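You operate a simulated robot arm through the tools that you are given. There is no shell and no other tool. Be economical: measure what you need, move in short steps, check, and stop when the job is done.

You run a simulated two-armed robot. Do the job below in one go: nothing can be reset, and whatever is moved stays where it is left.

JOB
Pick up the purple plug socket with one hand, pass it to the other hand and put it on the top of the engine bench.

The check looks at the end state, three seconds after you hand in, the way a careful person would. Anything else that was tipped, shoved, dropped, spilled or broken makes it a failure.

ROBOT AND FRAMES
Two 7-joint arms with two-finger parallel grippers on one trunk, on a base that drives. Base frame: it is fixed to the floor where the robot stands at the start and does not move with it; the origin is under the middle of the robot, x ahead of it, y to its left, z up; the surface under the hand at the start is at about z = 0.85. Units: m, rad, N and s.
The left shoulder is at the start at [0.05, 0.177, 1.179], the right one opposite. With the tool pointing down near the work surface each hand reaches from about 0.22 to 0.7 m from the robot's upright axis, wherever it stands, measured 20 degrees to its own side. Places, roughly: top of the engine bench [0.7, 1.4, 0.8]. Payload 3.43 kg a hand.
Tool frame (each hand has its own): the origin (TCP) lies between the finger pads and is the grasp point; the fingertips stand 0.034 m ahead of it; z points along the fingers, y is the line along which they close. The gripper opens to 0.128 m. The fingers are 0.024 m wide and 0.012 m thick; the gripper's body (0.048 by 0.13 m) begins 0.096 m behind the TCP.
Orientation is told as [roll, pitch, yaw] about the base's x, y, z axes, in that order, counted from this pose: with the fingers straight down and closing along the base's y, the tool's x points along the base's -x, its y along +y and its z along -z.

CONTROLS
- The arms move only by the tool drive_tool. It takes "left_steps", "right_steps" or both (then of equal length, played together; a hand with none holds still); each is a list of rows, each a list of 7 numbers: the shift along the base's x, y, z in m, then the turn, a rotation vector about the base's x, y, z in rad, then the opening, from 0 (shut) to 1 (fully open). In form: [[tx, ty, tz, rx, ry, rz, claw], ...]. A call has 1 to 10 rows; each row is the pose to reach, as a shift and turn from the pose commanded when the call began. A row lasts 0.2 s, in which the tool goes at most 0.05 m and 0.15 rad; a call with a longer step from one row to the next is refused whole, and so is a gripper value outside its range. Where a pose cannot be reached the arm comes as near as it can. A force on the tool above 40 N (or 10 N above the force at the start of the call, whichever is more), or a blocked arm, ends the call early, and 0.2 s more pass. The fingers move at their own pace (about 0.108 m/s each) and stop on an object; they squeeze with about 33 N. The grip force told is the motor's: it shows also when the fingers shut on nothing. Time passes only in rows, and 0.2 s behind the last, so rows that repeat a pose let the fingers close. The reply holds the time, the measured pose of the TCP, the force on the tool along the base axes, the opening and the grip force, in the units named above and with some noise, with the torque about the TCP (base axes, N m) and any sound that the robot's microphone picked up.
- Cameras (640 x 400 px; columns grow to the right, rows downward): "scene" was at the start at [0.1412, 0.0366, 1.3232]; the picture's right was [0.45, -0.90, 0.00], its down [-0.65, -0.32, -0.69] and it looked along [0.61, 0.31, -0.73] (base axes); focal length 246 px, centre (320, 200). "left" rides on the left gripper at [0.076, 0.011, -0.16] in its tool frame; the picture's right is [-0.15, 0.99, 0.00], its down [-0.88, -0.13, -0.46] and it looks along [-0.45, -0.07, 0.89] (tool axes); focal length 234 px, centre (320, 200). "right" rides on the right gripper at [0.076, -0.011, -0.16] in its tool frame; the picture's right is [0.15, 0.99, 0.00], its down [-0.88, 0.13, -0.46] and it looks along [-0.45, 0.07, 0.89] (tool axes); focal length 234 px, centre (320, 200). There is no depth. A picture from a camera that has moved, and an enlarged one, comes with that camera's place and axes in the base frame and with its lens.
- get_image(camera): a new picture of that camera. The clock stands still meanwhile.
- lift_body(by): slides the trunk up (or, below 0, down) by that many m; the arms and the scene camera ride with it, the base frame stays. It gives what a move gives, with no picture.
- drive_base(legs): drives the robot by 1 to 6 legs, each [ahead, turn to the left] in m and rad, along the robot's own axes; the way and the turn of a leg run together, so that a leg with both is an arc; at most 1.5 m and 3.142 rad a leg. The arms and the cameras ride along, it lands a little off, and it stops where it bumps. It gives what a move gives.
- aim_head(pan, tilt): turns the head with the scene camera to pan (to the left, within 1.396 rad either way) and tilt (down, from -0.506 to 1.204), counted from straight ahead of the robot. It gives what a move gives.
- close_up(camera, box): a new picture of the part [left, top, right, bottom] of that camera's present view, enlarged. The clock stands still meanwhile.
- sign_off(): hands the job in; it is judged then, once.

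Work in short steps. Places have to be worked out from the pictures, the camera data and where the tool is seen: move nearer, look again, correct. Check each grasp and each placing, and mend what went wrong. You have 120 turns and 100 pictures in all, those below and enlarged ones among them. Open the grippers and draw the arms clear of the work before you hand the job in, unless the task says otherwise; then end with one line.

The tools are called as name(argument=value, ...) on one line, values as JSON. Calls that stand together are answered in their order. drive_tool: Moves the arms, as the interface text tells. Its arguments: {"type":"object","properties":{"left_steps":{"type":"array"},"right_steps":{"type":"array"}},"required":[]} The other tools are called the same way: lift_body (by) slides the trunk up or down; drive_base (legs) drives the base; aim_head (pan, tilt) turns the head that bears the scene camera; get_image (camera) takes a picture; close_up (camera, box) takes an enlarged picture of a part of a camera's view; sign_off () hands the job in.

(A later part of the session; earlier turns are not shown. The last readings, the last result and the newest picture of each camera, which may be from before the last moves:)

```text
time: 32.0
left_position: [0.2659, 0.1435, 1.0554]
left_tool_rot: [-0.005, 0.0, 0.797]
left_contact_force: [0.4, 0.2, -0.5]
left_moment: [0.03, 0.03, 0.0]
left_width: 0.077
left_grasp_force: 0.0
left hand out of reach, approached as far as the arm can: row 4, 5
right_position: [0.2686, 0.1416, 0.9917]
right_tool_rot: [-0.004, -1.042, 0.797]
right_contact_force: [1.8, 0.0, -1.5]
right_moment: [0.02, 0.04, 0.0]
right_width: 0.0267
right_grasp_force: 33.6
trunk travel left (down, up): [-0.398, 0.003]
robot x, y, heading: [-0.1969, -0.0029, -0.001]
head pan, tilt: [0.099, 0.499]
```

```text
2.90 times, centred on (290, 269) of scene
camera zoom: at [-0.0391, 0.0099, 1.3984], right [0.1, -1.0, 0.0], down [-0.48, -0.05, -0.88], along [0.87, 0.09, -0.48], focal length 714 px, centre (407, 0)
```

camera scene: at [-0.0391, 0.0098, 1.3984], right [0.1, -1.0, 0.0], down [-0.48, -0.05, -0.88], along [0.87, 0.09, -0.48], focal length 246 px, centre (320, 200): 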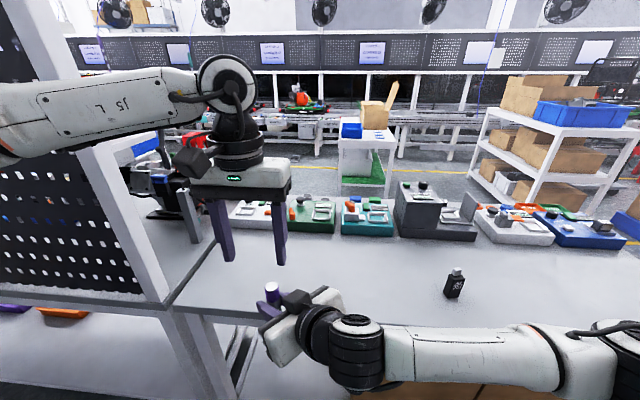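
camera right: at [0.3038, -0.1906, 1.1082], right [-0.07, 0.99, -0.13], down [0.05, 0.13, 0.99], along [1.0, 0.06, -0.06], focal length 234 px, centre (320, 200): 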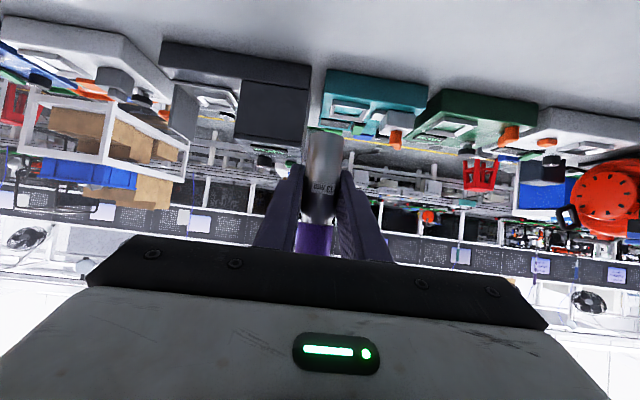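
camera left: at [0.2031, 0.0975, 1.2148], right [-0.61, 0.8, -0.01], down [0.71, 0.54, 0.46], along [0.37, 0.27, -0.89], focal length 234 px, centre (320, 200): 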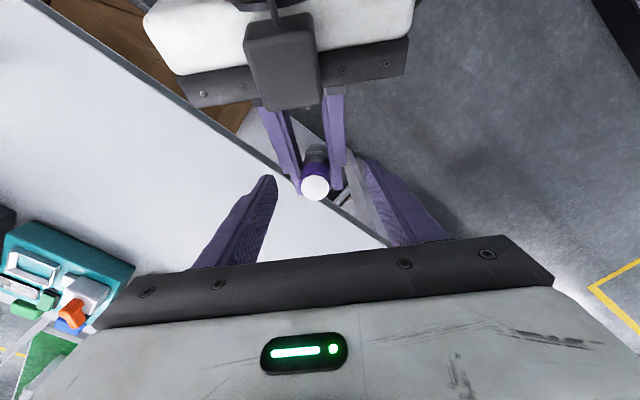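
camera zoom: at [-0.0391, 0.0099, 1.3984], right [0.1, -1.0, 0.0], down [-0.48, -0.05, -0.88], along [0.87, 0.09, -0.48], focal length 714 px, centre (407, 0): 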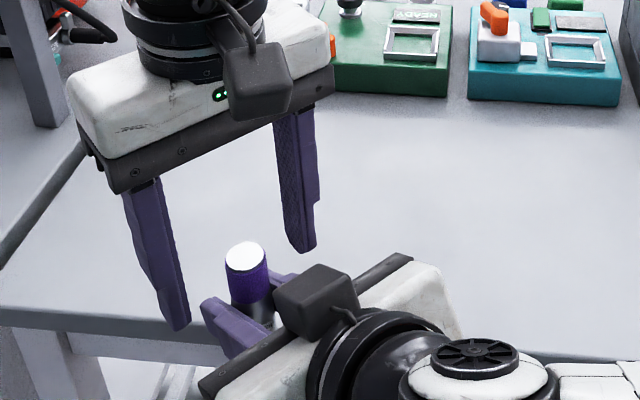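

The left camera shows the socket top between the fingers, about 4 mm off along the closing line. I nudge the left hand to centre it.

drive_tool(left_steps=[[0.003, -0.003, 0, 0, 0, 0, 0.5], [0.003, -0.003, 0, 0, 0, 0, 0.45]], right_steps=[[-0.002, 0.002, 0, 0, 0, 0, 0], [-0.002, 0.002, 0, 0, 0, 0, 0]])

get_image(camera="left")

```text
time: 32.6
left_position: [0.2645, 0.1441, 1.0568]
left_tool_rot: [-0.005, -0.002, 0.796]
left_contact_force: [-0.6, 1.1, 0.0]
left_moment: [-0.04, -0.01, -0.03]
left_width: 0.0576
left_grasp_force: 0.0
left hand out of reach, approached as far as the arm can: row 1, 2
right_position: [0.2688, 0.141, 0.9915]
right_tool_rot: [-0.002, -1.041, 0.797]
right_contact_force: [0.0, 0.3, -0.8]
right_moment: [0.01, 0.01, -0.01]
right_width: 0.0266
right_grasp_force: 33.1
right hand out of reach, approached as far as the arm can: row 1, 2
trunk travel left (down, up): [-0.398, 0.003]
robot x, y, heading: [-0.1989, -0.0016, 0.002]
head pan, tilt: [0.099, 0.499]
```

```text
64 pictures are left
camera left: at [0.2032, 0.0975, 1.215], right [-0.61, 0.8, -0.01], down [0.71, 0.54, 0.46], along [0.37, 0.27, -0.89], focal length 234 px, centre (320, 200)
```

left: 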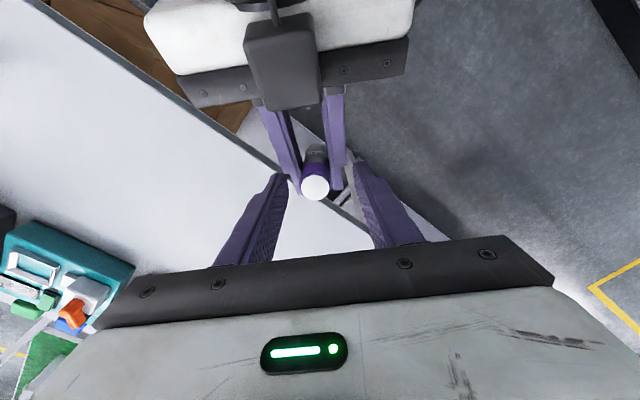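

Both arms are at their limits here, and the 4 mm offset is small. I close the left gripper gradually while the right holds.

drive_tool(left_steps=[[0, 0, 0, 0, 0, 0, 0.35], [0, 0, 0, 0, 0, 0, 0.27], [0, 0, 0, 0, 0, 0, 0.22], [0, 0, 0, 0, 0, 0, 0.18], [0, 0, 0, 0, 0, 0, 0.1], [0, 0, 0, 0, 0, 0, 0], [0, 0, 0, 0, 0, 0, 0]])

get_image(camera="left")

close_up(camera="scene", box=[180, 200, 400, 338])

```text
time: 34.2
left_position: [0.2656, 0.1424, 1.0565]
left_tool_rot: [-0.01, 0.002, 0.797]
left_contact_force: [11.0, -12.9, -0.1]
left_moment: [-0.21, -0.15, -0.03]
left_width: 0.0219
left_grasp_force: 32.8
right_position: [0.2661, 0.1434, 0.991]
right_tool_rot: [0.0, -1.043, 0.802]
right_contact_force: [-12.7, 12.7, 0.7]
right_moment: [-0.57, -0.6, 0.06]
right_width: 0.0268
right_grasp_force: 32.5
trunk travel left (down, up): [-0.398, 0.003]
robot x, y, heading: [-0.1984, -0.0027, 0.002]
head pan, tilt: [0.099, 0.499]
```

```text
63 pictures are left
camera left: at [0.2034, 0.0971, 1.2154], right [-0.61, 0.8, -0.01], down [0.7, 0.54, 0.46], along [0.37, 0.27, -0.89], focal length 234 px, centre (320, 200)
```

left: 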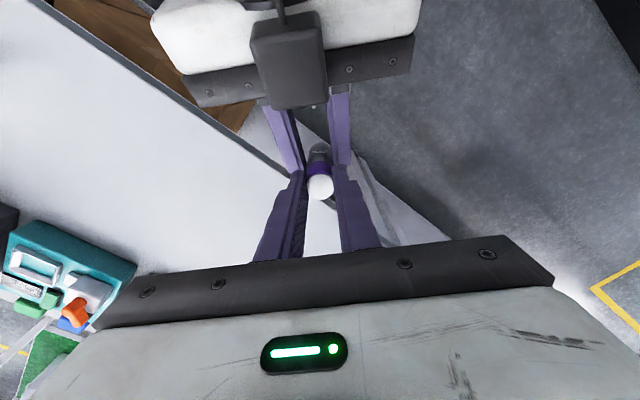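

```text
2.90 times, centred on (290, 269) of scene
camera zoom: at [-0.0391, 0.01, 1.3984], right [0.1, -1.0, 0.0], down [-0.48, -0.05, -0.88], along [0.87, 0.09, -0.48], focal length 714 px, centre (407, 0)
```

zoom: 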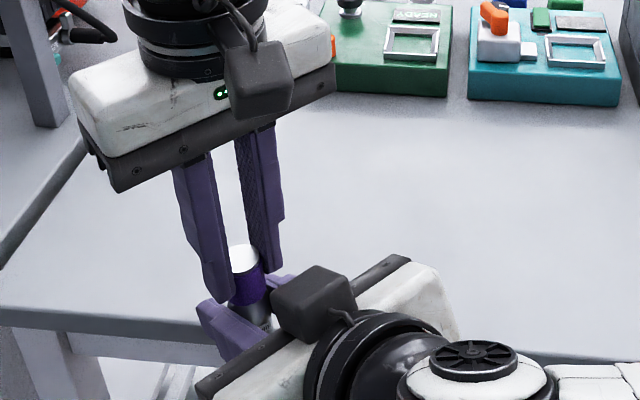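

The left gripper holds with 33 N at 22 mm, centred on the purple top. I now open the right gripper modestly to transfer.

drive_tool(right_steps=[[0, 0, 0, 0, 0, 0, 0.23], [0, 0, 0, 0, 0, 0, 0.28], [0, 0, 0, 0, 0, 0, 0.34], [0, 0, 0, 0, 0, 0, 0.4], [0, 0, 0, 0, 0, 0, 0.5], [0, 0, 0, 0, 0, 0, 0.5]], left_steps=[[0, 0, 0, 0, 0, 0, 0], [0, 0, 0, 0, 0, 0, 0], [0, 0, 0, 0, 0, 0, 0], [0, 0, 0, 0, 0, 0, 0], [0, 0, 0, 0, 0, 0, 0], [0, 0, 0, 0, 0, 0, 0]])

get_image(camera="left")

get_image(camera="right")

```text
time: 35.6
left_position: [0.2644, 0.1447, 1.0568]
left_tool_rot: [-0.006, 0.002, 0.798]
left_contact_force: [0.9, 0.7, 0.0]
left_moment: [-0.01, 0.03, 0.01]
left_width: 0.0213
left_grasp_force: 33.2
right_position: [0.2682, 0.1399, 0.9918]
right_tool_rot: [-0.003, -1.041, 0.798]
right_contact_force: [-0.3, 0.5, 0.0]
right_moment: [0.04, 0.03, -0.01]
right_width: 0.0642
right_grasp_force: 0.0
trunk travel left (down, up): [-0.398, 0.003]
robot x, y, heading: [-0.2014, 0.0003, -0.006]
head pan, tilt: [0.099, 0.499]
```

```text
61 pictures are left
camera left: at [0.2032, 0.0975, 1.215], right [-0.61, 0.8, -0.01], down [0.71, 0.54, 0.46], along [0.37, 0.27, -0.89], focal length 234 px, centre (320, 200)
```

left: 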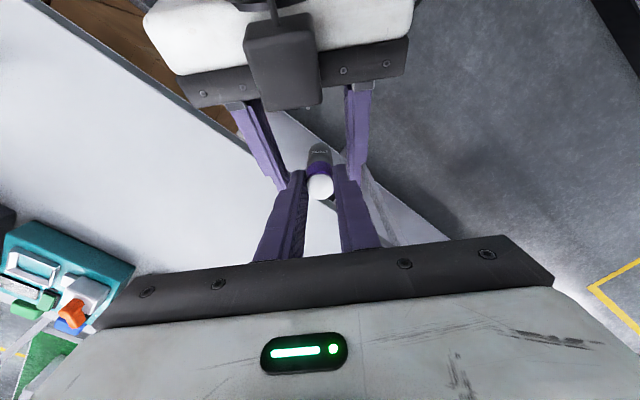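

```text
60 pictures are left
camera right: at [0.1526, 0.0083, 1.0085], right [-0.76, 0.64, -0.13], down [-0.06, 0.13, 0.99], along [0.65, 0.76, -0.06], focal length 234 px, centre (320, 200)
```

right: 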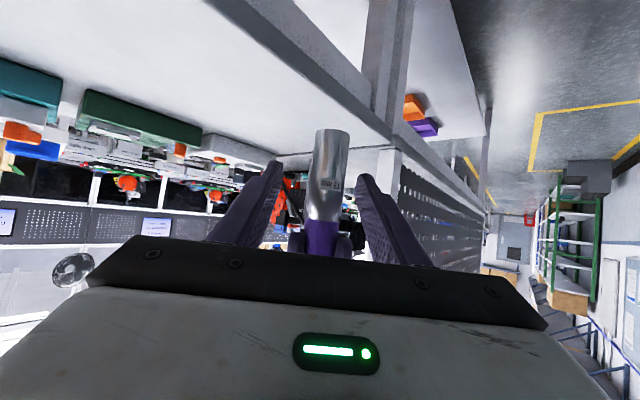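

The left hand holds the socket upright by itself. I retract the right hand horizontally back along its approach.

drive_tool(right_steps=[[-0.014, -0.014, 0, 0, 0, 0, 0.55], [-0.03, -0.03, 0, 0, 0, 0, 0.55], [-0.05, -0.05, 0, 0, 0, 0, 0.55], [-0.07, -0.07, 0, 0, 0, 0, 0.55], [-0.08, -0.1, 0, 0, 0, 0, 0.55]])

get_image(camera="left")

```text
time: 36.8
left_position: [0.2656, 0.144, 1.0552]
left_tool_rot: [-0.005, 0.0, 0.799]
left_contact_force: [1.3, -0.6, 0.2]
left_moment: [0.01, 0.02, 0.0]
left_width: 0.0217
left_grasp_force: 32.9
right_position: [0.223, 0.063, 0.9834]
right_tool_rot: [0.043, -1.058, 0.785]
right_contact_force: [0.1, -0.6, 0.0]
right_moment: [0.0, 0.01, -0.01]
right_width: 0.0704
right_grasp_force: 0.0
right hand out of reach, approached as far as the arm can: row 1, 2, 3, 4, 5
trunk travel left (down, up): [-0.398, 0.003]
robot x, y, heading: [-0.1976, -0.0006, -0.003]
head pan, tilt: [0.099, 0.499]
```

```text
59 pictures are left
camera left: at [0.2033, 0.0977, 1.2149], right [-0.61, 0.8, -0.01], down [0.71, 0.54, 0.46], along [0.37, 0.27, -0.89], focal length 234 px, centre (320, 200)
```

left: 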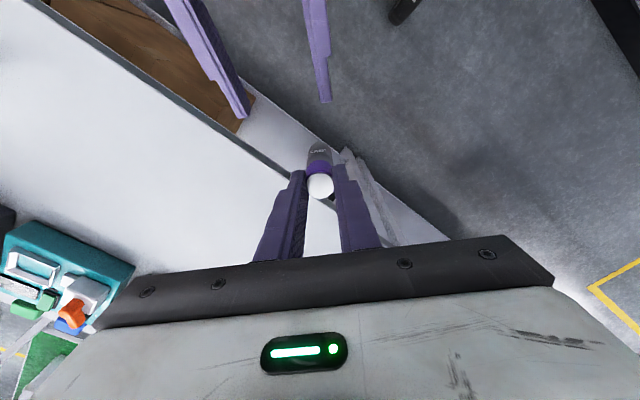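

The hands are clear of each other. I park the right hand to the right and bring the left in slightly.

drive_tool(right_steps=[[-0.005, -0.045, 0.01, 0, 0, 0, 0.55], [-0.005, -0.09, 0.03, 0, 0.1, -0.1, 0.55], [-0.005, -0.135, 0.05, 0, 0.2, -0.2, 0.5], [-0.005, -0.18, 0.07, 0, 0.3, -0.3, 0.4], [-0.005, -0.22, 0.09, 0, 0.4, -0.4, 0.3], [-0.005, -0.24, 0.1, 0, 0.5, -0.5, 0.2], [-0.005, -0.25, 0.1, 0, 0.6, -0.6, 0.2], [-0.005, -0.25, 0.1, 0, 0.6, -0.6, 0.2]], left_steps=[[0, 0, 0, 0, 0, 0, 0], [0, 0, 0, 0, 0, 0, 0], [0, 0.01, 0.01, 0, 0, -0.1, 0], [-0.01, 0.03, 0.02, 0, 0, -0.2, 0], [-0.02, 0.05, 0.03, 0, 0, -0.3, 0], [-0.03, 0.07, 0.04, 0, 0, -0.4, 0], [-0.03, 0.09, 0.05, 0, 0, -0.5, 0], [-0.04, 0.1, 0.05, 0, 0, -0.6, 0]])

aim_head(pan=1.39, tilt=0.35)

get_image(camera="scene")

get_image(camera="left")

```text
time: 38.6
left_position: [0.2243, 0.2454, 1.1074]
left_tool_rot: [-0.004, -0.002, 0.194]
left_contact_force: [-0.1, 0.0, -0.9]
left_moment: [0.01, -0.01, -0.03]
left_width: 0.0215
left_grasp_force: 33.4
right_position: [0.2184, -0.1871, 1.0824]
right_tool_rot: [0.296, -0.492, -0.041]
right_contact_force: [0.3, 0.1, -0.5]
right_moment: [-0.01, -0.01, 0.0]
right_width: 0.0253
right_grasp_force: 0.1
trunk travel left (down, up): [-0.398, 0.003]
robot x, y, heading: [-0.1985, 0.0033, -0.001]
head pan, tilt: [0.099, 0.499]
```

```text
time: 40.1
left_position: [0.226, 0.2448, 1.1069]
left_tool_rot: [-0.003, 0.0, 0.2]
left_contact_force: [-0.8, 0.5, -2.3]
left_moment: [-0.03, 0.03, 0.02]
left_width: 0.0217
left_grasp_force: 32.6
right_position: [0.2185, -0.1877, 1.0836]
right_tool_rot: [0.295, -0.493, -0.038]
right_contact_force: [0.0, 0.0, 1.1]
right_moment: [0.0, -0.03, 0.02]
right_width: 0.0257
right_grasp_force: 0.1
trunk travel left (down, up): [-0.398, 0.003]
robot x, y, heading: [-0.1983, 0.0007, -0.0]
head pan, tilt: [1.389, 0.351]
```

```text
58 pictures are left
camera scene: at [-0.1126, 0.0926, 1.4121], right [0.98, -0.18, 0.0], down [-0.06, -0.34, -0.94], along [0.17, 0.92, -0.34], focal length 246 px, centre (320, 200)
```

scene: 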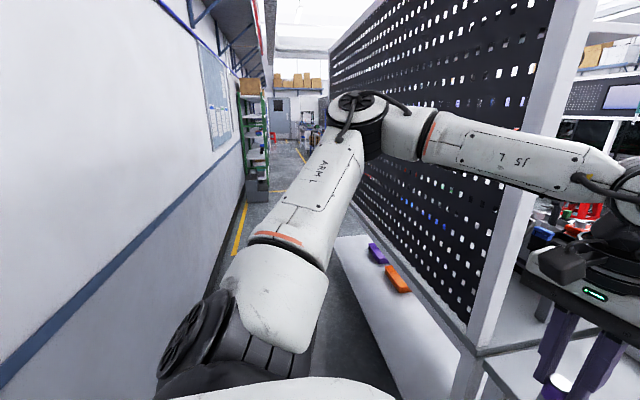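

```text
57 pictures are left
camera left: at [0.1482, 0.2402, 1.2652], right [-0.05, 1.0, 0.0], down [0.89, 0.05, 0.46], along [0.46, 0.02, -0.89], focal length 234 px, centre (320, 200)
```

left: 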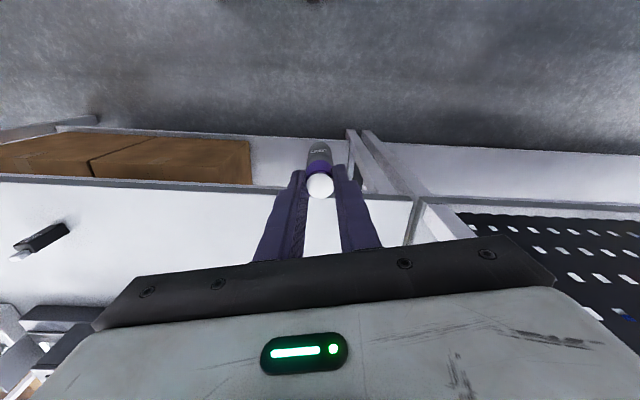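

There is a wall about 0.55 m behind and the tall panel blocks this side, so I must go round the left end of the bench (y about 2.4) down the aisle. I turn left 1.0 rad in place; the hands' radius clears the post.

drive_base(legs=[[0, 0.5], [0, 0.5]])

aim_head(pan=0.5, tilt=0.3)

get_image(camera="scene")

aim_head(pan=-0.5, tilt=0.3)

get_image(camera="scene")

```text
time: 43.3
left_position: [-0.1801, 0.4892, 1.1067]
left_tool_rot: [-0.002, -0.001, 1.208]
left_contact_force: [-0.7, 0.4, -1.8]
left_moment: [0.01, -0.01, 0.0]
left_width: 0.0218
left_grasp_force: 33.1
right_position: [0.1823, 0.2548, 1.0827]
right_tool_rot: [0.297, -0.489, 0.968]
right_contact_force: [-0.8, -0.5, -0.1]
right_moment: [-0.02, -0.05, 0.01]
right_width: 0.0257
right_grasp_force: 0.0
trunk travel left (down, up): [-0.398, 0.003]
robot x, y, heading: [-0.1984, 0.0013, 1.01]
head pan, tilt: [1.389, 0.351]
```

```text
time: 44.5
left_position: [-0.1785, 0.4904, 1.1062]
left_tool_rot: [-0.005, 0.0, 1.206]
left_contact_force: [0.4, 0.5, -1.5]
left_moment: [0.01, 0.0, 0.02]
left_width: 0.0217
left_grasp_force: 32.9
right_position: [0.1816, 0.2544, 1.083]
right_tool_rot: [0.298, -0.493, 0.968]
right_contact_force: [-0.4, -0.4, 0.8]
right_moment: [0.01, -0.04, -0.01]
right_width: 0.0257
right_grasp_force: 0.1
trunk travel left (down, up): [-0.398, 0.003]
robot x, y, heading: [-0.202, -0.0009, 1.006]
head pan, tilt: [0.499, 0.3]
```

```text
56 pictures are left
camera scene: at [-0.1561, 0.1536, 1.4168], right [1.0, -0.07, 0.0], down [-0.02, -0.3, -0.96], along [0.06, 0.95, -0.3], focal length 246 px, centre (320, 200)
```

scene: 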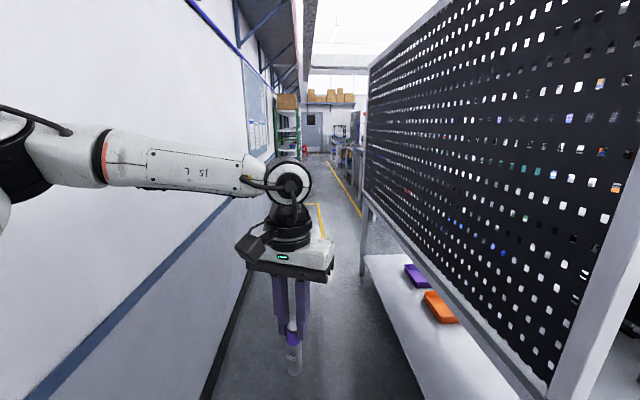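

```text
time: 45.8
left_position: [-0.1803, 0.4875, 1.1071]
left_tool_rot: [-0.005, 0.0, 1.206]
left_contact_force: [-0.1, 0.0, -1.3]
left_moment: [0.04, -0.02, 0.01]
left_width: 0.0216
left_grasp_force: 33.1
right_position: [0.1825, 0.2545, 1.0833]
right_tool_rot: [0.297, -0.489, 0.968]
right_contact_force: [-0.4, 0.2, 1.1]
right_moment: [0.02, 0.01, -0.01]
right_width: 0.0258
right_grasp_force: 0.0
trunk travel left (down, up): [-0.398, 0.003]
robot x, y, heading: [-0.1977, 0.0009, 1.006]
head pan, tilt: [-0.499, 0.3]
```

```text
55 pictures are left
camera scene: at [-0.0806, 0.1058, 1.4168], right [0.49, -0.87, 0.0], down [-0.26, -0.14, -0.96], along [0.83, 0.46, -0.3], focal length 246 px, centre (320, 200)
```

scene: 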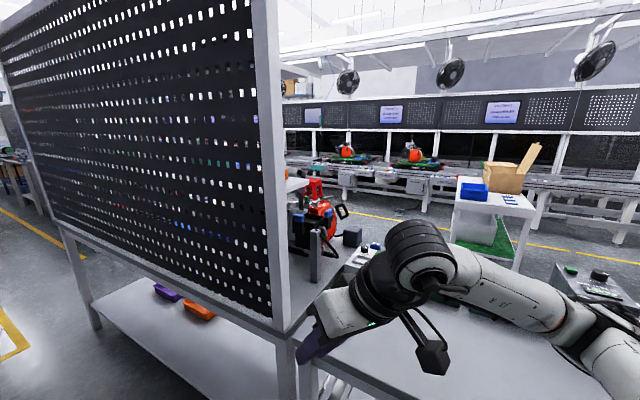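

The aisle is about 1 m wide with the wall near x -0.7, and the left elbow would brush the wall if I turned further. I stretch the left arm forward and lower to bring the elbow in.

drive_tool(left_steps=[[0.024, 0.013, -0.022, 0, 0, 0, 0], [0.048, 0.025, -0.044, 0, 0, 0, 0], [0.072, 0.038, -0.066, 0, 0, 0, 0], [0.096, 0.05, -0.088, 0, 0, 0, 0], [0.12, 0.063, -0.11, 0, 0, 0, 0], [0.143, 0.075, -0.13, 0, 0, 0, 0], [0.143, 0.075, -0.13, 0, 0, 0, 0]])

aim_head(pan=0.5, tilt=0.3)

get_image(camera="scene")

```text
time: 47.4
left_position: [-0.0974, 0.546, 0.9993]
left_tool_rot: [-0.004, -0.002, 1.208]
left_contact_force: [-0.2, 0.2, -1.1]
left_moment: [0.0, -0.04, 0.0]
left_width: 0.0215
left_grasp_force: 33.1
left hand out of reach, approached as far as the arm can: row 4, 5, 6, 7
right_position: [0.1827, 0.254, 1.0836]
right_tool_rot: [0.297, -0.49, 0.969]
right_contact_force: [0.4, -0.3, 0.3]
right_moment: [0.03, 0.02, 0.02]
right_width: 0.0256
right_grasp_force: 0.0
trunk travel left (down, up): [-0.398, 0.003]
robot x, y, heading: [-0.1985, 0.0005, 1.007]
head pan, tilt: [-0.499, 0.3]
```

```text
time: 48.7
left_position: [-0.0977, 0.547, 0.999]
left_tool_rot: [-0.003, -0.003, 1.206]
left_contact_force: [0.0, -0.6, -1.4]
left_moment: [-0.03, 0.02, -0.03]
left_width: 0.0215
left_grasp_force: 32.9
right_position: [0.1816, 0.2527, 1.0826]
right_tool_rot: [0.296, -0.489, 0.968]
right_contact_force: [1.0, 0.2, -0.4]
right_moment: [0.0, 0.01, -0.01]
right_width: 0.0255
right_grasp_force: 0.0
trunk travel left (down, up): [-0.398, 0.003]
robot x, y, heading: [-0.1986, -0.0041, 1.008]
head pan, tilt: [0.499, 0.3]
```

```text
54 pictures are left
camera scene: at [-0.156, 0.1536, 1.4168], right [1.0, -0.07, 0.0], down [-0.02, -0.3, -0.96], along [0.06, 0.95, -0.3], focal length 246 px, centre (320, 200)
```

scene: 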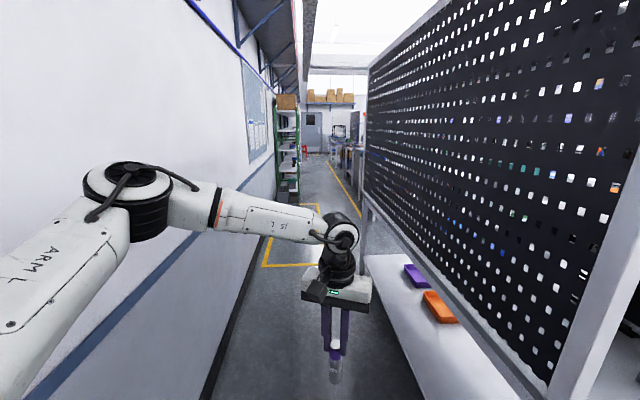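

The elbow still sticks out about 0.45 m. Lower hands should let the arms stretch straighter, and nothing is in front in the aisle, so I lower both hands and push them forward.

drive_tool(left_steps=[[0, 0, -0.045, 0, 0, 0, 0], [0, 0, -0.09, 0, 0, 0, 0], [0.01, 0.015, -0.135, 0, 0, 0, 0], [0.02, 0.03, -0.17, 0, 0, 0, 0], [0.035, 0.055, -0.2, 0, 0, 0, 0], [0.045, 0.07, -0.22, 0, 0, 0, 0], [0.055, 0.085, -0.22, 0, 0, 0, 0], [0.055, 0.085, -0.22, 0, 0, 0, 0]])

get_image(camera="scene")

```text
time: 50.5
left_position: [-0.1622, 0.5629, 0.8936]
left_tool_rot: [-0.004, -0.002, 1.205]
left_contact_force: [0.0, 0.0, -1.4]
left_moment: [0.0, -0.02, 0.06]
left_width: 0.0214
left_grasp_force: 33.6
left hand out of reach, approached as far as the arm can: row 1, 2, 3, 4, 5, 6, 7, 8
right_position: [0.1816, 0.255, 1.083]
right_tool_rot: [0.298, -0.491, 0.969]
right_contact_force: [-0.5, 0.1, -0.1]
right_moment: [0.01, -0.02, -0.02]
right_width: 0.0257
right_grasp_force: 0.1
trunk travel left (down, up): [-0.398, 0.003]
robot x, y, heading: [-0.1971, -0.0017, 1.004]
head pan, tilt: [0.499, 0.3]
```

```text
53 pictures are left
camera scene: at [-0.1561, 0.1536, 1.4168], right [1.0, -0.07, 0.0], down [-0.02, -0.3, -0.96], along [0.06, 0.95, -0.3], focal length 246 px, centre (320, 200)
```

scene: 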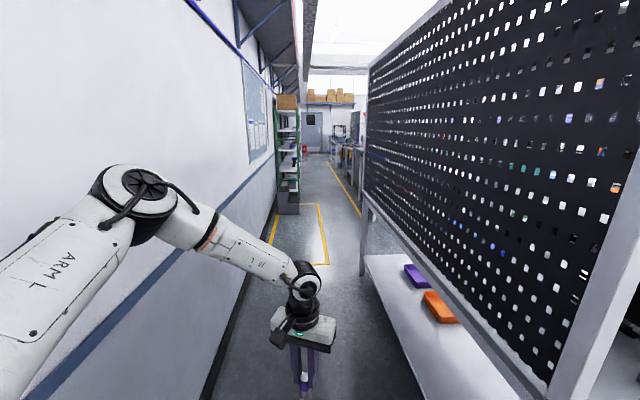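

The arm's limit is on its inner side, so the elbow stays about 0.42 m out. The base is narrow, though, so I can shift towards the panel side: a small advance, then turn to about 75°, after which I'll straighten the right arm forward.

drive_base(legs=[[0.1, 0.0], [0.0, 0.3]])

aim_head(pan=-0.6, tilt=0.6)

get_image(camera="scene")

```text
time: 52.6
left_position: [-0.2745, 0.6339, 0.8926]
left_tool_rot: [-0.006, 0.0, 1.504]
left_contact_force: [0.1, -0.5, -0.9]
left_moment: [-0.02, 0.01, -0.03]
left_width: 0.0216
left_grasp_force: 32.8
right_position: [0.1446, 0.4399, 1.0831]
right_tool_rot: [0.296, -0.491, 1.267]
right_contact_force: [-0.1, -0.5, -0.2]
right_moment: [-0.05, -0.01, 0.0]
right_width: 0.0255
right_grasp_force: 0.1
trunk travel left (down, up): [-0.398, 0.003]
robot x, y, heading: [-0.1447, 0.0865, 1.302]
head pan, tilt: [0.499, 0.3]
```

```text
time: 53.9
left_position: [-0.2748, 0.6333, 0.8934]
left_tool_rot: [-0.004, 0.0, 1.502]
left_contact_force: [0.5, -0.1, -1.0]
left_moment: [-0.01, 0.0, 0.0]
left_width: 0.0217
left_grasp_force: 33.0
right_position: [0.1457, 0.4395, 1.0816]
right_tool_rot: [0.297, -0.489, 1.266]
right_contact_force: [-0.5, -0.1, 0.0]
right_moment: [0.01, -0.01, -0.03]
right_width: 0.0257
right_grasp_force: 0.0
trunk travel left (down, up): [-0.398, 0.003]
robot x, y, heading: [-0.1466, 0.0888, 1.304]
head pan, tilt: [-0.6, 0.6]
```

```text
52 pictures are left
camera scene: at [-0.0597, 0.2111, 1.3893], right [0.65, -0.76, 0.0], down [-0.43, -0.36, -0.83], along [0.63, 0.53, -0.56], focal length 246 px, centre (320, 200)
```

scene: 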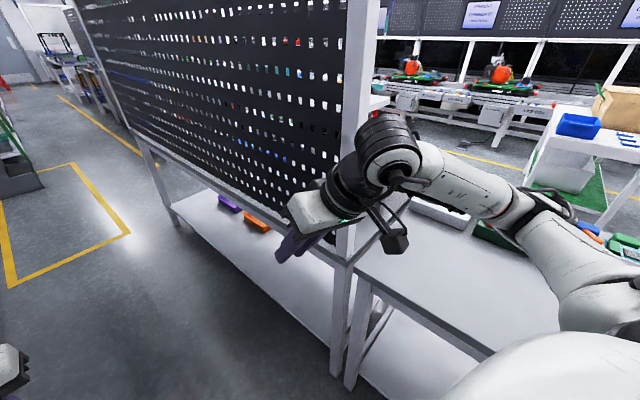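

The right wrist is near the post but clear. I swing the right hand forward and inward with the fingers pointing ahead, straightening that arm.

drive_tool(right_steps=[[-0.02, 0.02, 0, 0.078, -0.052, -0.014, 0.2], [-0.04, 0.04, 0, 0.156, -0.104, -0.028, 0.2], [-0.05, 0.08, 0, 0.234, -0.156, -0.042, 0.2], [-0.055, 0.12, 0, 0.312, -0.208, -0.056, 0.2], [-0.06, 0.16, 0, 0.39, -0.26, -0.07, 0.2], [-0.062, 0.205, 0, 0.468, -0.312, -0.084, 0.2], [-0.062, 0.25, 0, 0.546, -0.364, -0.098, 0.2], [-0.062, 0.29, 0, 0.624, -0.416, -0.112, 0.2], [-0.062, 0.33, 0, 0.702, -0.468, -0.126, 0.2], [-0.062, 0.365, 0, 0.78, -0.52, -0.14, 0.2]])

get_image(camera="scene")

```text
time: 56.1
left_position: [-0.2744, 0.6353, 0.8922]
left_tool_rot: [-0.002, -0.001, 1.503]
left_contact_force: [-0.2, -0.7, -0.9]
left_moment: [0.02, 0.03, -0.01]
left_width: 0.0217
left_grasp_force: 33.2
right_position: [0.0828, 0.806, 1.0839]
right_tool_rot: [-0.538, -1.348, 1.858]
right_contact_force: [-0.1, -0.5, 0.8]
right_moment: [0.0, 0.0, 0.0]
right_width: 0.0257
right_grasp_force: 0.0
trunk travel left (down, up): [-0.398, 0.003]
robot x, y, heading: [-0.1442, 0.085, 1.31]
head pan, tilt: [-0.6, 0.6]
```

```text
51 pictures are left
camera scene: at [-0.0602, 0.2116, 1.3893], right [0.65, -0.76, 0.0], down [-0.43, -0.37, -0.83], along [0.63, 0.53, -0.56], focal length 246 px, centre (320, 200)
```

scene: 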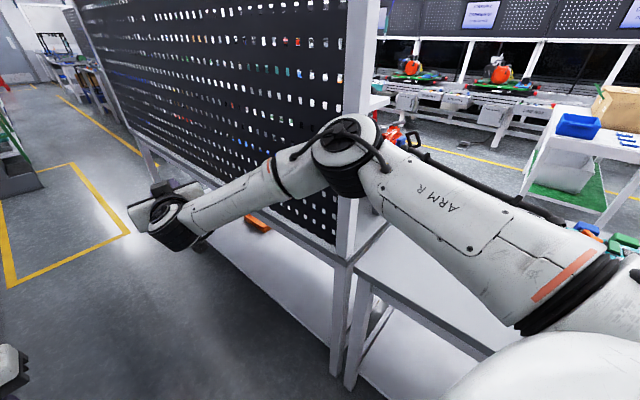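

The right elbow is now only about 0.28 m out. I finish the turn to about 89° and check both sides before advancing.

drive_base(legs=[[0.0, 0.25]])

aim_head(pan=0.0, tilt=0.35)

get_image(camera="scene")

```text
time: 57.4
left_position: [-0.4054, 0.5852, 0.8926]
left_tool_rot: [-0.003, -0.001, 1.75]
left_contact_force: [0.2, 0.2, -0.8]
left_moment: [-0.02, -0.05, 0.0]
left_width: 0.0215
left_grasp_force: 33.1
right_position: [-0.1013, 0.8385, 1.0826]
right_tool_rot: [-0.537, -1.346, 2.101]
right_contact_force: [0.7, -0.2, -0.2]
right_moment: [-0.02, 0.02, 0.0]
right_width: 0.0257
right_grasp_force: 0.1
trunk travel left (down, up): [-0.398, 0.003]
robot x, y, heading: [-0.1424, 0.0864, 1.553]
head pan, tilt: [-0.6, 0.6]
```

```text
time: 58.4
left_position: [-0.4062, 0.5851, 0.8935]
left_tool_rot: [-0.005, 0.001, 1.752]
left_contact_force: [-0.1, 0.1, -1.8]
left_moment: [0.0, 0.01, 0.01]
left_width: 0.0215
left_grasp_force: 33.4
right_position: [-0.1001, 0.8393, 1.0829]
right_tool_rot: [-0.537, -1.346, 2.1]
right_contact_force: [0.0, -1.0, 0.0]
right_moment: [-0.01, 0.0, 0.02]
right_width: 0.0255
right_grasp_force: 0.1
trunk travel left (down, up): [-0.398, 0.003]
robot x, y, heading: [-0.1478, 0.0865, 1.552]
head pan, tilt: [0.0, 0.351]
```

```text
50 pictures are left
camera scene: at [-0.1424, 0.2496, 1.412], right [1.0, -0.02, 0.0], down [-0.01, -0.34, -0.94], along [0.02, 0.94, -0.34], focal length 246 px, centre (320, 200)
```

scene: 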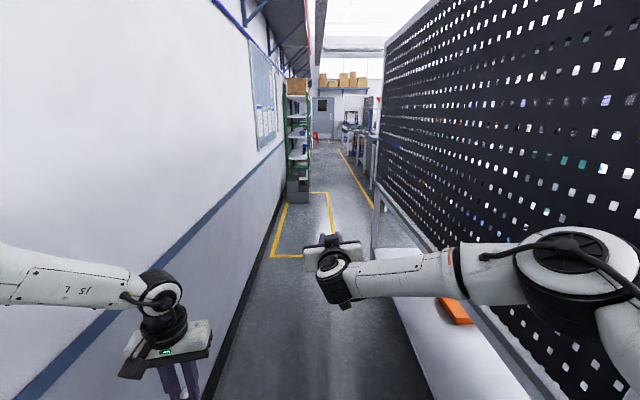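

The right arm is inside the panel line; I check the left elbow's gap to the wall.

aim_head(pan=0.9, tilt=0.2)

get_image(camera="scene")

aim_head(pan=-0.9, tilt=0.3)

get_image(camera="scene")

```text
time: 59.6
left_position: [-0.4059, 0.5847, 0.893]
left_tool_rot: [-0.003, -0.001, 1.75]
left_contact_force: [0.6, -0.5, -1.0]
left_moment: [-0.01, 0.01, 0.01]
left_width: 0.0215
left_grasp_force: 32.8
right_position: [-0.1011, 0.8393, 1.0832]
right_tool_rot: [-0.534, -1.344, 2.098]
right_contact_force: [-0.4, 0.7, 0.0]
right_moment: [0.01, 0.0, 0.03]
right_width: 0.0255
right_grasp_force: 0.1
trunk travel left (down, up): [-0.398, 0.003]
robot x, y, heading: [-0.1442, 0.088, 1.551]
head pan, tilt: [0.901, 0.201]
```

```text
49 pictures are left
camera scene: at [-0.2161, 0.2159, 1.4261], right [0.64, 0.77, 0.0], down [0.15, -0.13, -0.98], along [-0.76, 0.62, -0.2], focal length 246 px, centre (320, 200)
```

scene: 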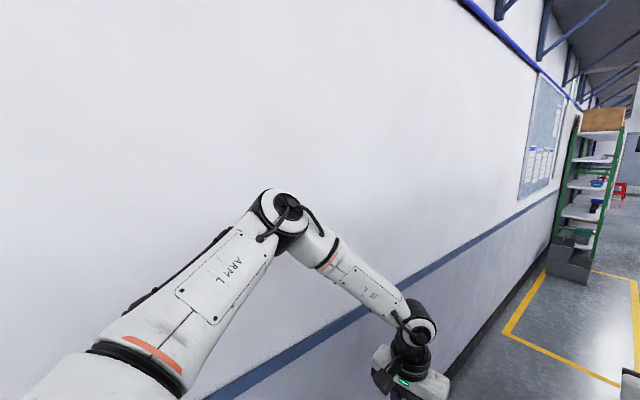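

```text
time: 61.4
left_position: [-0.4054, 0.5846, 0.894]
left_tool_rot: [-0.002, 0.0, 1.75]
left_contact_force: [0.6, 0.4, -1.5]
left_moment: [0.0, -0.01, -0.01]
left_width: 0.0215
left_grasp_force: 33.4
right_position: [-0.1, 0.8393, 1.0836]
right_tool_rot: [-0.535, -1.347, 2.098]
right_contact_force: [0.1, 0.0, -0.1]
right_moment: [0.0, -0.02, 0.0]
right_width: 0.0255
right_grasp_force: 0.1
trunk travel left (down, up): [-0.398, 0.003]
robot x, y, heading: [-0.144, 0.0836, 1.551]
head pan, tilt: [-0.901, 0.3]
```

```text
48 pictures are left
camera scene: at [-0.07, 0.2131, 1.4168], right [0.61, -0.8, 0.0], down [-0.24, -0.18, -0.96], along [0.76, 0.58, -0.3], focal length 246 px, centre (320, 200)
```

scene: 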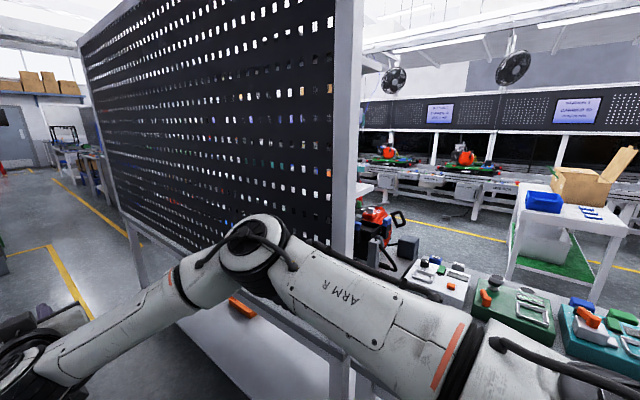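

Left elbow is at x about -0.54 (wall -0.69) and right elbow at 0.12 (panel 0.34). Clear to advance 1.2 m down the aisle with a slight bias right.

drive_base(legs=[[0.4, -0.03], [0.8, 0.02]])

aim_head(pan=-0.4, tilt=0.35)

get_image(camera="scene")

```text
time: 67.7
left_position: [-0.3561, 1.7814, 0.8942]
left_tool_rot: [-0.002, 0.001, 1.743]
left_contact_force: [-0.1, 0.5, -1.6]
left_moment: [-0.02, 0.02, -0.02]
left_width: 0.0217
left_grasp_force: 33.4
right_position: [-0.048, 2.0331, 1.0832]
right_tool_rot: [-0.535, -1.346, 2.089]
right_contact_force: [0.4, 0.2, 0.1]
right_moment: [-0.04, -0.01, -0.01]
right_width: 0.0254
right_grasp_force: 0.1
trunk travel left (down, up): [-0.398, 0.003]
robot x, y, heading: [-0.0984, 1.2792, 1.541]
head pan, tilt: [-0.901, 0.3]
```

```text
time: 68.7
left_position: [-0.3552, 1.7808, 0.8938]
left_tool_rot: [-0.004, -0.001, 1.742]
left_contact_force: [-0.1, 0.7, -2.0]
left_moment: [-0.04, 0.0, -0.03]
left_width: 0.0215
left_grasp_force: 33.0
right_position: [-0.0489, 2.0319, 1.0835]
right_tool_rot: [-0.537, -1.346, 2.092]
right_contact_force: [-0.9, 1.0, 0.1]
right_moment: [0.02, 0.01, 0.0]
right_width: 0.0255
right_grasp_force: 0.1
trunk travel left (down, up): [-0.398, 0.003]
robot x, y, heading: [-0.0981, 1.2802, 1.536]
head pan, tilt: [-0.4, 0.351]
```

```text
47 pictures are left
camera scene: at [-0.0591, 1.4352, 1.4121], right [0.91, -0.42, 0.0], down [-0.14, -0.31, -0.94], along [0.39, 0.85, -0.34], focal length 246 px, centre (320, 200)
```

scene: 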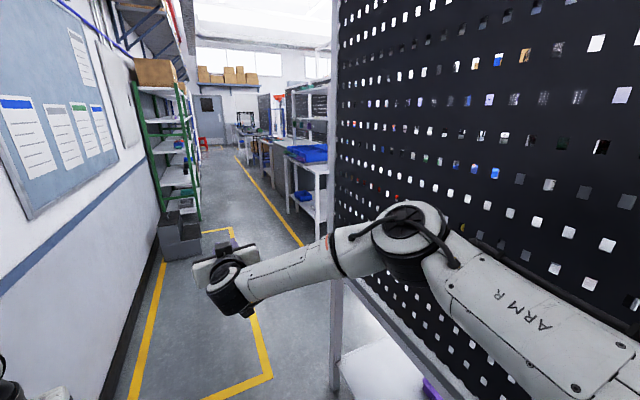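

The panel ends near y 2.25, with an open gap beyond it. I advance 1.5 m past the end and look right.

drive_base(legs=[[0.8, 0.02], [0.75, 0.0]])

aim_head(pan=-1.35, tilt=0.4)

get_image(camera="scene")

```text
time: 76.6
left_position: [-0.3535, 3.3198, 0.8931]
left_tool_rot: [-0.004, 0.001, 1.775]
left_contact_force: [0.2, -0.4, -0.4]
left_moment: [0.0, -0.02, -0.03]
left_width: 0.0214
left_grasp_force: 33.1
right_position: [-0.0547, 3.5806, 1.0828]
right_tool_rot: [-0.533, -1.346, 2.121]
right_contact_force: [0.5, 0.1, 0.6]
right_moment: [0.03, -0.01, 0.0]
right_width: 0.0254
right_grasp_force: 0.1
trunk travel left (down, up): [-0.398, 0.003]
robot x, y, heading: [-0.0804, 2.8251, 1.575]
head pan, tilt: [-0.4, 0.351]
```

```text
time: 77.8
left_position: [-0.3545, 3.3189, 0.8931]
left_tool_rot: [-0.003, 0.001, 1.772]
left_contact_force: [-0.8, 0.0, -2.0]
left_moment: [-0.03, -0.03, 0.01]
left_width: 0.0216
left_grasp_force: 33.4
right_position: [-0.0555, 3.5804, 1.0836]
right_tool_rot: [-0.534, -1.346, 2.122]
right_contact_force: [-0.5, 1.1, 0.1]
right_moment: [-0.01, -0.02, -0.03]
right_width: 0.0255
right_grasp_force: 0.1
trunk travel left (down, up): [-0.398, 0.003]
robot x, y, heading: [-0.0824, 2.8259, 1.572]
head pan, tilt: [-1.349, 0.4]
```

```text
46 pictures are left
camera scene: at [0.0069, 2.9177, 1.4076], right [0.22, -0.97, 0.0], down [-0.38, -0.09, -0.92], along [0.9, 0.21, -0.39], focal length 246 px, centre (320, 200)
```

scene: 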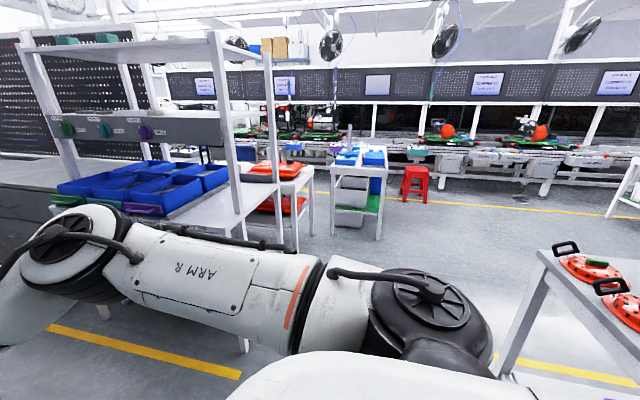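

The gap between the bench end (y about 2.27) and the blue-bin table (y about 3.6) is open. I turn right to face into it.

drive_base(legs=[[0, -0.8], [0, -0.77]])

aim_head(pan=-1.0, tilt=0.5)

get_image(camera="scene")

```text
time: 82.4
left_position: [0.4132, 3.0928, 0.8938]
left_tool_rot: [-0.005, 0.001, 0.193]
left_contact_force: [-0.2, 0.0, -0.7]
left_moment: [0.0, 0.01, 0.0]
left_width: 0.0215
left_grasp_force: 33.1
right_position: [0.6712, 2.7899, 1.0834]
right_tool_rot: [-0.534, -1.346, 0.538]
right_contact_force: [0.3, 0.4, 0.1]
right_moment: [-0.02, -0.01, 0.01]
right_width: 0.0256
right_grasp_force: 0.1
trunk travel left (down, up): [-0.398, 0.003]
robot x, y, heading: [-0.081, 2.8264, -0.003]
head pan, tilt: [-1.349, 0.4]
```

```text
time: 83.2
left_position: [0.4139, 3.0926, 0.8934]
left_tool_rot: [-0.003, 0.0, 0.192]
left_contact_force: [-0.4, 0.5, -1.5]
left_moment: [0.01, 0.03, -0.02]
left_width: 0.0217
left_grasp_force: 32.8
right_position: [0.6706, 2.7916, 1.0837]
right_tool_rot: [-0.536, -1.344, 0.54]
right_contact_force: [-0.3, 0.5, -0.2]
right_moment: [0.0, 0.03, 0.01]
right_width: 0.0256
right_grasp_force: 0.0
trunk travel left (down, up): [-0.398, 0.003]
robot x, y, heading: [-0.0874, 2.8267, -0.004]
head pan, tilt: [-1.0, 0.499]
```

```text
45 pictures are left
camera scene: at [0.0355, 2.7495, 1.3984], right [-0.85, -0.53, 0.0], down [-0.26, 0.4, -0.88], along [0.47, -0.74, -0.48], focal length 246 px, centre (320, 200)
```

scene: 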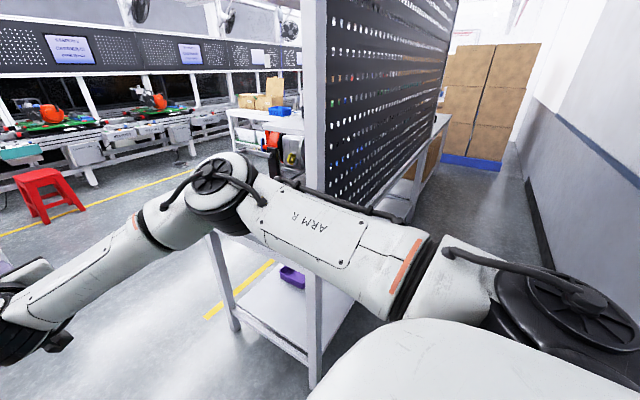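

The right arm hides the bench top. I drive 0.72 m forward into the gap, then raise the left hand (socket above bench height) and fold the right arm back.

drive_base(legs=[[0.72, 0.0]])

drive_tool(left_steps=[[-0.01, 0, 0.03, 0, 0, 0, 0], [-0.02, 0, 0.06, 0, 0, 0, 0], [-0.03, -0.005, 0.09, 0, 0, 0, 0], [-0.04, -0.005, 0.12, 0, 0, 0, 0], [-0.05, -0.01, 0.15, 0, 0, 0, 0], [-0.06, -0.01, 0.18, 0, 0, 0, 0], [-0.07, -0.015, 0.2, 0, 0, 0, 0], [-0.08, -0.02, 0.22, 0, 0, 0, 0], [-0.08, -0.02, 0.23, 0, 0, 0, 0], [-0.08, -0.02, 0.23, 0, 0, 0, 0]], right_steps=[[-0.035, 0, 0, 0.03, 0.089, 0.014, 0.2], [-0.07, -0.005, 0, 0.06, 0.178, 0.028, 0.2], [-0.11, -0.015, 0, 0.09, 0.267, 0.042, 0.2], [-0.15, -0.03, 0, 0.12, 0.356, 0.056, 0.2], [-0.19, -0.045, 0, 0.15, 0.445, 0.07, 0.2], [-0.23, -0.065, 0, 0.18, 0.533, 0.084, 0.2], [-0.265, -0.085, 0, 0.21, 0.622, 0.098, 0.2], [-0.3, -0.11, 0, 0.24, 0.711, 0.112, 0.2], [-0.32, -0.14, 0, 0.27, 0.8, 0.126, 0.2], [-0.335, -0.165, 0, 0.3, 0.889, 0.14, 0.2]])

get_image(camera="scene")

```text
time: 87.2
left_position: [1.1357, 3.0881, 0.8925]
left_tool_rot: [-0.004, 0.0, 0.195]
left_contact_force: [-0.9, -0.1, -1.3]
left_moment: [0.03, 0.04, -0.01]
left_width: 0.0215
left_grasp_force: 32.4
right_position: [1.3931, 2.787, 1.083]
right_tool_rot: [-0.533, -1.344, 0.544]
right_contact_force: [-0.1, 0.4, -0.3]
right_moment: [0.07, -0.01, -0.04]
right_width: 0.026
right_grasp_force: 0.1
trunk travel left (down, up): [-0.398, 0.003]
robot x, y, heading: [0.639, 2.8247, -0.001]
head pan, tilt: [-1.0, 0.499]
```

```text
time: 89.4
left_position: [1.0535, 3.0676, 1.1232]
left_tool_rot: [-0.002, 0.0, 0.195]
left_contact_force: [0.3, -0.5, -0.6]
left_moment: [0.03, 0.01, -0.02]
left_width: 0.0215
left_grasp_force: 33.1
right_position: [1.0574, 2.6227, 1.0844]
right_tool_rot: [0.3, -0.489, -0.041]
right_contact_force: [-0.3, 0.1, 0.8]
right_moment: [0.0, 0.02, 0.0]
right_width: 0.0255
right_grasp_force: 0.0
trunk travel left (down, up): [-0.398, 0.003]
robot x, y, heading: [0.6385, 2.8222, -0.001]
head pan, tilt: [-1.0, 0.499]
```

```text
44 pictures are left
camera scene: at [0.7571, 2.7446, 1.3984], right [-0.84, -0.54, 0.0], down [-0.26, 0.4, -0.88], along [0.47, -0.74, -0.48], focal length 246 px, centre (320, 200)
```

scene: 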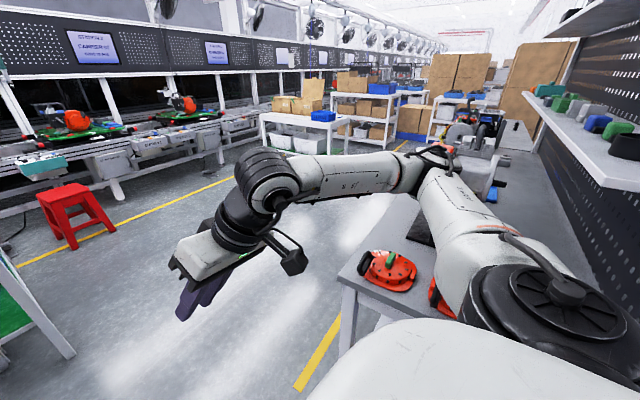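

I can see the bench with red starter covers near its end and a high shelf on the panel. I turn further right to view the top fully; the folded arms stay short of the bench end.

drive_base(legs=[[0, -0.75], [0, -0.75]])

aim_head(pan=0.0, tilt=0.5)

get_image(camera="scene")

```text
time: 93.7
left_position: [0.913, 2.4234, 1.1233]
left_tool_rot: [-0.004, 0.0, -1.312]
left_contact_force: [0.4, -0.9, -1.3]
left_moment: [0.04, 0.04, 0.0]
left_width: 0.0214
left_grasp_force: 33.4
right_position: [0.4678, 2.3908, 1.0838]
right_tool_rot: [0.299, -0.491, -1.549]
right_contact_force: [0.3, 0.5, -0.4]
right_moment: [0.02, -0.03, 0.01]
right_width: 0.0254
right_grasp_force: 0.0
trunk travel left (down, up): [-0.398, 0.003]
robot x, y, heading: [0.6388, 2.8225, -1.506]
head pan, tilt: [-1.0, 0.499]
```

```text
time: 95.0
left_position: [0.9129, 2.4231, 1.1231]
left_tool_rot: [-0.004, -0.001, -1.311]
left_contact_force: [-0.4, 0.2, -1.3]
left_moment: [0.0, -0.03, 0.02]
left_width: 0.0211
left_grasp_force: 33.1
right_position: [0.4685, 2.3902, 1.0829]
right_tool_rot: [0.299, -0.49, -1.549]
right_contact_force: [0.4, 0.4, 0.0]
right_moment: [0.0, -0.01, 0.0]
right_width: 0.0257
right_grasp_force: 0.0
trunk travel left (down, up): [-0.398, 0.003]
robot x, y, heading: [0.6385, 2.8255, -1.508]
head pan, tilt: [0.0, 0.499]
```

```text
43 pictures are left
camera scene: at [0.6484, 2.6615, 1.3984], right [-1.0, -0.06, 0.0], down [-0.03, 0.48, -0.88], along [0.05, -0.88, -0.48], focal length 246 px, centre (320, 200)
```

scene: 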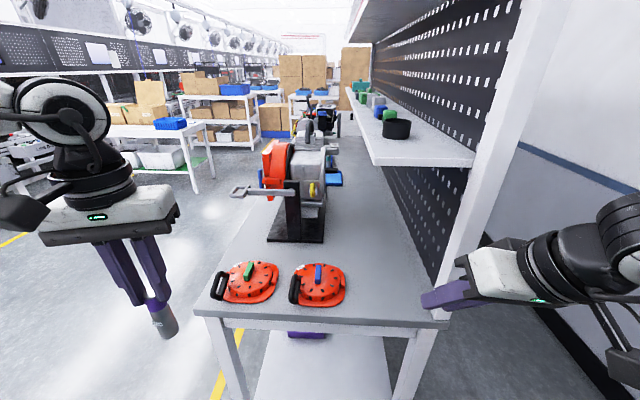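

The bench top is in full view: two red covers near its end, the engine further back, a shelf over the panel side. I enlarge the free strip between the covers and the engine.

close_up(camera="scene", box=[190, 170, 400, 335])

```text
2.42 times, centred on (295, 252) of scene
camera zoom: at [0.6484, 2.6615, 1.3984], right [-1.0, -0.06, 0.0], down [-0.03, 0.48, -0.88], along [0.05, -0.88, -0.48], focal length 597 px, centre (381, 73)
```

zoom: 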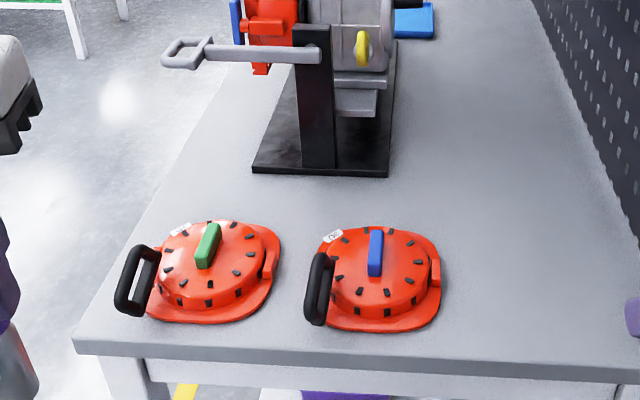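

Free strip at about (0.88, 2.03), between the left cover and the engine's plate, is about 12 cm deep and away from the shelf and crank. First I pull the right hand in away from the panel post, and lower the trunk 0.06 to suit the bench height.

drive_tool(right_steps=[[0.03, 0.02, 0, 0, 0, 0, 0.2], [0.06, 0.04, 0, 0, 0, 0, 0.2], [0.09, 0.06, 0, 0, 0, 0, 0.2], [0.12, 0.08, 0, 0, 0, 0, 0.2], [0.12, 0.08, 0, 0, 0, 0, 0.2]])

lift_body(by=-0.06)

drive_base(legs=[[0, -0.1], [0.15, 0]])

get_image(camera="scene")

```text
time: 96.2
left_position: [0.9117, 2.4221, 1.1238]
left_tool_rot: [-0.002, 0.001, -1.31]
left_contact_force: [-0.2, 0.2, -0.5]
left_moment: [-0.03, -0.01, 0.0]
left_width: 0.021
left_grasp_force: 33.0
right_position: [0.5911, 2.4667, 1.0834]
right_tool_rot: [0.297, -0.489, -1.547]
right_contact_force: [0.1, 0.0, 0.5]
right_moment: [-0.01, -0.01, 0.03]
right_width: 0.0257
right_grasp_force: 0.1
right hand out of reach, approached as far as the arm can: row 4, 5
trunk travel left (down, up): [-0.398, 0.003]
robot x, y, heading: [0.6388, 2.8178, -1.509]
head pan, tilt: [0.0, 0.499]
```

```text
time: 97.2
left_position: [0.9133, 2.4227, 1.0644]
left_tool_rot: [-0.002, -0.002, -1.311]
left_contact_force: [-0.4, -1.5, -1.1]
left_moment: [-0.02, 0.01, 0.01]
left_width: 0.0212
left_grasp_force: 32.9
right_position: [0.5914, 2.4659, 1.0241]
right_tool_rot: [0.298, -0.489, -1.547]
right_contact_force: [-0.9, -0.1, 0.4]
right_moment: [0.02, -0.01, 0.02]
right_width: 0.0258
right_grasp_force: 0.0
trunk travel left (down, up): [-0.338, 0.063]
robot x, y, heading: [0.642, 2.8199, -1.51]
head pan, tilt: [0.0, 0.499]
```

```text
time: 99.1
left_position: [0.8663, 2.2488, 1.0634]
left_tool_rot: [-0.003, -0.001, -1.408]
left_contact_force: [-0.9, -0.3, -1.2]
left_moment: [0.03, 0.0, 0.0]
left_width: 0.021
left_grasp_force: 33.1
right_position: [0.5515, 2.3236, 1.0234]
right_tool_rot: [0.297, -0.486, -1.645]
right_contact_force: [-0.5, 0.8, -1.4]
right_moment: [0.04, -0.01, 0.04]
right_width: 0.0254
right_grasp_force: 0.1
trunk travel left (down, up): [-0.338, 0.063]
robot x, y, heading: [0.6319, 2.6723, -1.605]
head pan, tilt: [0.0, 0.499]
```

```text
41 pictures are left
camera scene: at [0.6267, 2.5118, 1.3383], right [-1.0, 0.04, 0.0], down [0.02, 0.48, -0.88], along [-0.03, -0.88, -0.48], focal length 246 px, centre (320, 200)
```

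scene: 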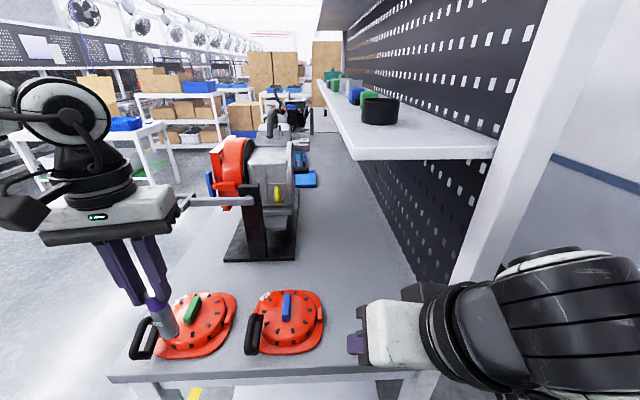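

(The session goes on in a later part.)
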